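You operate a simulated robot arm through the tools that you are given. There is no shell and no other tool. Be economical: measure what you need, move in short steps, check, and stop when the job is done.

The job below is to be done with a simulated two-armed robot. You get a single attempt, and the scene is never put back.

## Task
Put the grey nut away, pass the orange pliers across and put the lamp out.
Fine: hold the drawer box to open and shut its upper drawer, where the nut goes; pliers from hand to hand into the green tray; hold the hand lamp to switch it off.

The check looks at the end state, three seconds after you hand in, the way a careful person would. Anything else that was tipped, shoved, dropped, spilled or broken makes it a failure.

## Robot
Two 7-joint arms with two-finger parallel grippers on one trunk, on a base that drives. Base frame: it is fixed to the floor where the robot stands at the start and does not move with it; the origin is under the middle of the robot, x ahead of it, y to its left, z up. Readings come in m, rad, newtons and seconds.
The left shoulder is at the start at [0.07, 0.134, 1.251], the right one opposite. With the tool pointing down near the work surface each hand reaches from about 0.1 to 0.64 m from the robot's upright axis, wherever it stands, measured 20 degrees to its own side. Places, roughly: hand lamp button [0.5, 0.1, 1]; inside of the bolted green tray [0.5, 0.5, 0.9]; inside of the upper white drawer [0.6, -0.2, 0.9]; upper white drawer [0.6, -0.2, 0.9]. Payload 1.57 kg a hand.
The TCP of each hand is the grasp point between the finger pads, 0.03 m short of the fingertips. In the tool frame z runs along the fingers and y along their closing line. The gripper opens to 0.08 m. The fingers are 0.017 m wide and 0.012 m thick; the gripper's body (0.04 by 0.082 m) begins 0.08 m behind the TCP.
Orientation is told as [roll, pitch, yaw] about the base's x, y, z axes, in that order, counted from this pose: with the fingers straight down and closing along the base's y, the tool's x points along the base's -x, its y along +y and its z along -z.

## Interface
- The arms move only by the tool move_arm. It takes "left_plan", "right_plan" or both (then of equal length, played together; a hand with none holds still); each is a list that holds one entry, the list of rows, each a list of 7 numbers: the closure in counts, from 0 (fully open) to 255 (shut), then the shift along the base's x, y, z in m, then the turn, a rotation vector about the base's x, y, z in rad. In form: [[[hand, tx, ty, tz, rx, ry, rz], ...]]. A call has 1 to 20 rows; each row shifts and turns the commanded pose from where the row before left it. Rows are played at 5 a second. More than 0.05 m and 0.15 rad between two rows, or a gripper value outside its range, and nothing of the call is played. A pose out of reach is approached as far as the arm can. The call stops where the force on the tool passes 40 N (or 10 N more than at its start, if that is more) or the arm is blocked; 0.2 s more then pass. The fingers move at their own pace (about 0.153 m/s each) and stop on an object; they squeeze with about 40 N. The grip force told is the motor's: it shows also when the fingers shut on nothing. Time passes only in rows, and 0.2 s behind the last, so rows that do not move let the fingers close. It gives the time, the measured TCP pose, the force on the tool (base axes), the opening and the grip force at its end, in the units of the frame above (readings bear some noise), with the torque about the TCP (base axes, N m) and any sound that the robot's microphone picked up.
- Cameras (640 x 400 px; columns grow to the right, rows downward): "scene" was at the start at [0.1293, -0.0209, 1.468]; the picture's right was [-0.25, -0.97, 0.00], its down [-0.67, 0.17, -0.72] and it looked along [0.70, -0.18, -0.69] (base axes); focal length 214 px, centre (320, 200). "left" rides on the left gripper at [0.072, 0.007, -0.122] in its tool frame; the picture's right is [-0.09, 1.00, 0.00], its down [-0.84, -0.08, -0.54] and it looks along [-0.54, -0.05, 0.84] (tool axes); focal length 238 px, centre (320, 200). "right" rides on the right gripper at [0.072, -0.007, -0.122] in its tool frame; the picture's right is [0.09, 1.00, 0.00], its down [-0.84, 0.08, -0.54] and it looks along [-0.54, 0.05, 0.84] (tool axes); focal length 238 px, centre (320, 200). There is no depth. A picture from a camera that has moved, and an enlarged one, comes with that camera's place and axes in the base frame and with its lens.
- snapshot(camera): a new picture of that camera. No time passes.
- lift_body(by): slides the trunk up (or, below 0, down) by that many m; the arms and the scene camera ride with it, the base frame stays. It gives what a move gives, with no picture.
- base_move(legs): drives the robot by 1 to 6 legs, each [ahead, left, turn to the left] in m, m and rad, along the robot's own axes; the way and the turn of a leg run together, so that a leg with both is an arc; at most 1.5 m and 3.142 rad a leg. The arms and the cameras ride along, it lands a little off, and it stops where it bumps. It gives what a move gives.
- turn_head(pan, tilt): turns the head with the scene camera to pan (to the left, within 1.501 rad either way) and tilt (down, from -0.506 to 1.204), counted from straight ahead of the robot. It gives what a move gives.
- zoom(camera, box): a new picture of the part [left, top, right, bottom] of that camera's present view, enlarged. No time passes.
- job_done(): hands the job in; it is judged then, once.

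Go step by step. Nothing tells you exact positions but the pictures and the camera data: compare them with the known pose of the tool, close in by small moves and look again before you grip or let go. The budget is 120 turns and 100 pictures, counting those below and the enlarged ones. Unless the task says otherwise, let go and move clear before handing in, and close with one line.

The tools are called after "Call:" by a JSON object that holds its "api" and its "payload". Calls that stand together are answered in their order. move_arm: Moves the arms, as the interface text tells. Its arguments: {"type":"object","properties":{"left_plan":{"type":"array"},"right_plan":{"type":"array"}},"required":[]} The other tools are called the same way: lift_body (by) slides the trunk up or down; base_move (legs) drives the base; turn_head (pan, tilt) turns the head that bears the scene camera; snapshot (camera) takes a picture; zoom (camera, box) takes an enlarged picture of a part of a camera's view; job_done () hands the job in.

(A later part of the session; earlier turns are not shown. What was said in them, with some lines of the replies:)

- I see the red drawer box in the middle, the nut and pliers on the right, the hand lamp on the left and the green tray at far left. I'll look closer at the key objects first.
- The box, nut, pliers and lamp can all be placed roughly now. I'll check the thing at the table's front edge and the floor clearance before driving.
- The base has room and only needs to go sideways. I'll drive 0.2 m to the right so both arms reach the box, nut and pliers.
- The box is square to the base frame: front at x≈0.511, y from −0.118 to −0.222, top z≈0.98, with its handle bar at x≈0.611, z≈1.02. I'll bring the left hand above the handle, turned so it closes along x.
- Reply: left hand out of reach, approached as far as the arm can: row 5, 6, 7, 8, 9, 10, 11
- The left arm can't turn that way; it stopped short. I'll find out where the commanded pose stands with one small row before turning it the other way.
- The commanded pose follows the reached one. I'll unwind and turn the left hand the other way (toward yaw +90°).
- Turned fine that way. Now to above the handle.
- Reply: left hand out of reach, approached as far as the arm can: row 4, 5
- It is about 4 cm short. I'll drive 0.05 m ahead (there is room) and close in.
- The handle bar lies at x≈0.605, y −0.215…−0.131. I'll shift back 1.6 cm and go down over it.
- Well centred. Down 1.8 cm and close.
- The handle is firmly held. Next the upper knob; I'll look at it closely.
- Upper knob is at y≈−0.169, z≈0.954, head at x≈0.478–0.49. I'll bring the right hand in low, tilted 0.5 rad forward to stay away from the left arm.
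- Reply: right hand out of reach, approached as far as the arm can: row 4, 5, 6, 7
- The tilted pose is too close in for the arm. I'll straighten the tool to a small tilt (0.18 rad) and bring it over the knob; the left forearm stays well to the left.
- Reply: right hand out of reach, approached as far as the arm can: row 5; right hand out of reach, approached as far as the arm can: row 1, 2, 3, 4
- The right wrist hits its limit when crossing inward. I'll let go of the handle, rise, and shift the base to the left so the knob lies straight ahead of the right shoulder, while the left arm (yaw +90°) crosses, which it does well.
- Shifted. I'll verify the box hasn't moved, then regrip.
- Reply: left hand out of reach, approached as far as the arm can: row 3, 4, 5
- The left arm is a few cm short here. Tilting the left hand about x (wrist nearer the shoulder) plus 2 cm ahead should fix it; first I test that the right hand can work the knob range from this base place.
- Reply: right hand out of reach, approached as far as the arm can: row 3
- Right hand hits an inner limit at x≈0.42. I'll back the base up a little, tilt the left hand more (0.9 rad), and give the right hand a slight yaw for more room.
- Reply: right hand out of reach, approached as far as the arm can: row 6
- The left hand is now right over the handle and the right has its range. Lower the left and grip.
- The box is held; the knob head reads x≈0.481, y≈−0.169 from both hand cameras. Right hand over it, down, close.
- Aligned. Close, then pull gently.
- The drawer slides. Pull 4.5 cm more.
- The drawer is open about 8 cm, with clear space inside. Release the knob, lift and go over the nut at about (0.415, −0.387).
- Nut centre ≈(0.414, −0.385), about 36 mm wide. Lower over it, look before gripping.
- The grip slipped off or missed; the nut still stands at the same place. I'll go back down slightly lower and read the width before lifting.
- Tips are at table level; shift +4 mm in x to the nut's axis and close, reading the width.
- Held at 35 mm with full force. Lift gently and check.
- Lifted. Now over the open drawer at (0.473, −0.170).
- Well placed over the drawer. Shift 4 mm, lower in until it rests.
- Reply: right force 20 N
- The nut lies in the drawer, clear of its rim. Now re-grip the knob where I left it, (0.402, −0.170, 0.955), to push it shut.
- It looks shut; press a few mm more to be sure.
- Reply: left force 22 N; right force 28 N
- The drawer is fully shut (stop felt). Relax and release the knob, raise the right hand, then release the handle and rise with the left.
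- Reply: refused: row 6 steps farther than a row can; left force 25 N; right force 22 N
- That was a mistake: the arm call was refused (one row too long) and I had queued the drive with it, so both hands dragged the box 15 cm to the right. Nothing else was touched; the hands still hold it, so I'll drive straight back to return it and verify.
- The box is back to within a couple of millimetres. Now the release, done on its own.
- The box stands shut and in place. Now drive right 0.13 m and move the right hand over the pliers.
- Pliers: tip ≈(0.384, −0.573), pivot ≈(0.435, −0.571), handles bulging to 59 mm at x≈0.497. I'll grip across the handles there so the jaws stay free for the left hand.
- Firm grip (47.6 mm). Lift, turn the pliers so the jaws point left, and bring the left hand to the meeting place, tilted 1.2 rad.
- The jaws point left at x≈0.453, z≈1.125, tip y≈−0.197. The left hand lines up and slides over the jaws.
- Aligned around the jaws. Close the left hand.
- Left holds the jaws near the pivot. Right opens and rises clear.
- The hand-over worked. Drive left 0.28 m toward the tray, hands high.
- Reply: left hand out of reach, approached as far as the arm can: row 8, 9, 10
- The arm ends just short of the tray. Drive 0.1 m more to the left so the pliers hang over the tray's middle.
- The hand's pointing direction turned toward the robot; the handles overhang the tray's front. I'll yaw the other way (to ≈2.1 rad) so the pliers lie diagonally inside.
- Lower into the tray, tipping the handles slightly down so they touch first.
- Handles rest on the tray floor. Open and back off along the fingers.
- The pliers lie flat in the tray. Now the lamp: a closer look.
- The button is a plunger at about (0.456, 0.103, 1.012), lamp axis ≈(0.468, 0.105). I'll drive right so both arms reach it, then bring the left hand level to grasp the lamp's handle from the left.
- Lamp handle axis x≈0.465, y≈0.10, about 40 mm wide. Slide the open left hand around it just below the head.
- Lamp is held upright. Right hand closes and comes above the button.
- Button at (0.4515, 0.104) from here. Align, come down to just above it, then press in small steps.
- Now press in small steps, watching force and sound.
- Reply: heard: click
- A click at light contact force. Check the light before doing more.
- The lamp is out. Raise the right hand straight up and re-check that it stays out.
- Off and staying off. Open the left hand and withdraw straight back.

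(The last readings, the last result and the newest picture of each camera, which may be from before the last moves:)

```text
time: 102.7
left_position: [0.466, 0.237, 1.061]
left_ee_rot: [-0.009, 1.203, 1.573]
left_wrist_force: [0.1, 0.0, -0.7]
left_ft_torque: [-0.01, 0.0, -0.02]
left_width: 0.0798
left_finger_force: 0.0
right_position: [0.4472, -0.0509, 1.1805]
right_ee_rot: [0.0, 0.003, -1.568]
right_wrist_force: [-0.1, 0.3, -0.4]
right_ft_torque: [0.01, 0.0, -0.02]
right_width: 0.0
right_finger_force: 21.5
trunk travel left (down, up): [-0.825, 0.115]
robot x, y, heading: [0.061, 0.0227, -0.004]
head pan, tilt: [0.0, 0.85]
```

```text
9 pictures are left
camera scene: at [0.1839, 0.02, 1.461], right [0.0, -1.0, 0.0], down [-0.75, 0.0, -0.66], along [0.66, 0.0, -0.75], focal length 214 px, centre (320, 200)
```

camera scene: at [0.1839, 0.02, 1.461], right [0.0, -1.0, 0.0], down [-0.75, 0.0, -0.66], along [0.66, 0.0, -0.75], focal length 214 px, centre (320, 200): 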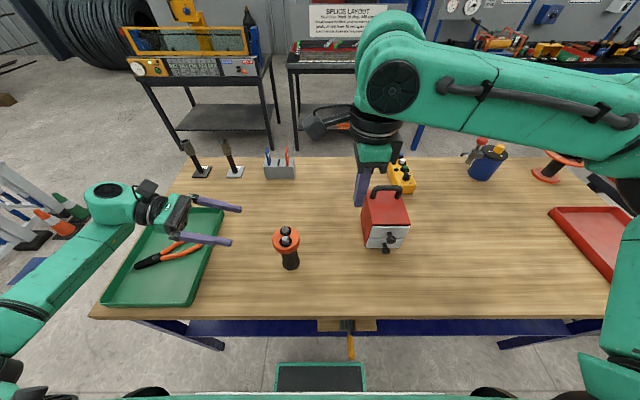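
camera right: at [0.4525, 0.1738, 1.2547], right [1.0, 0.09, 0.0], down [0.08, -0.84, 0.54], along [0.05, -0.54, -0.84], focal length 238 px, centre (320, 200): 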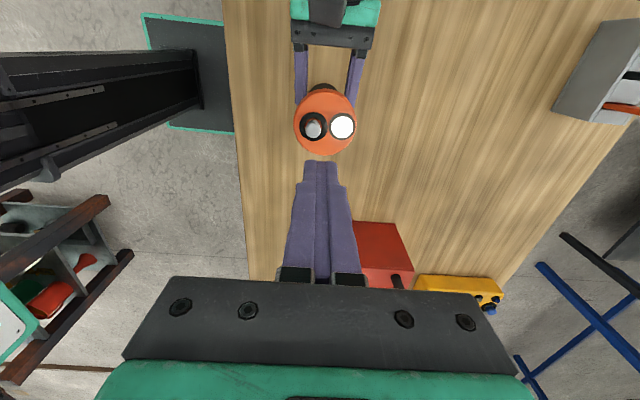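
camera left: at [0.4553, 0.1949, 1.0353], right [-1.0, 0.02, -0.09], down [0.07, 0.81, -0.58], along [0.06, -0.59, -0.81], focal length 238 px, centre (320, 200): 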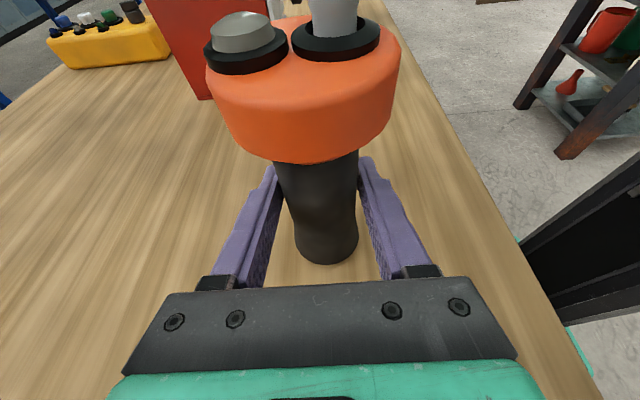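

Everything looks right; one last close check of the drawer and the pliers.

Call:
{"api": "zoom", "payload": {"camera": "scene", "box": [340, 180, 440, 260]}}

Call:
{"api": "zoom", "payload": {"camera": "scene", "box": [90, 190, 320, 320]}}

```text
5.00 times, centred on (390, 220) of scene
camera zoom: at [0.1839, 0.02, 1.461], right [0.0, -1.0, 0.0], down [-0.75, 0.0, -0.66], along [0.66, 0.0, -0.75], focal length 1072 px, centre (-30, 100)
```

zoom: 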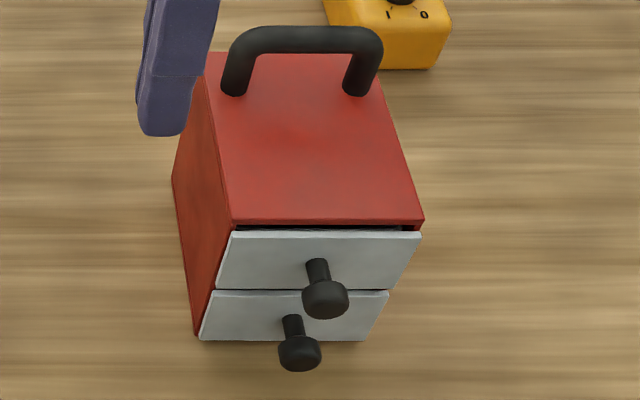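

```text
2.78 times, centred on (205, 255) of scene
camera zoom: at [0.1839, 0.02, 1.461], right [0.0, -1.0, 0.0], down [-0.75, 0.0, -0.66], along [0.66, 0.0, -0.75], focal length 597 px, centre (640, 47)
```

zoom: 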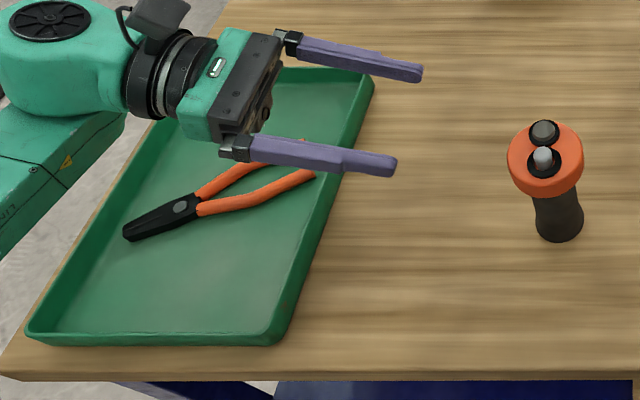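

The drawer is shut, the pliers lie in the tray, and the lamp is off and standing with both hands clear. I'm handing in.

Call:
{"api": "job_done", "payload": {}}

```text
The job is handed in.
```

The nut is in the shut upper drawer, the pliers went from the right hand to the left and lie in the green tray, and the lamp is off and upright. On the way I dragged the drawer box about 15 cm by mistake while both hands still held it, then brought it back to within a few millimetres of where it stood.
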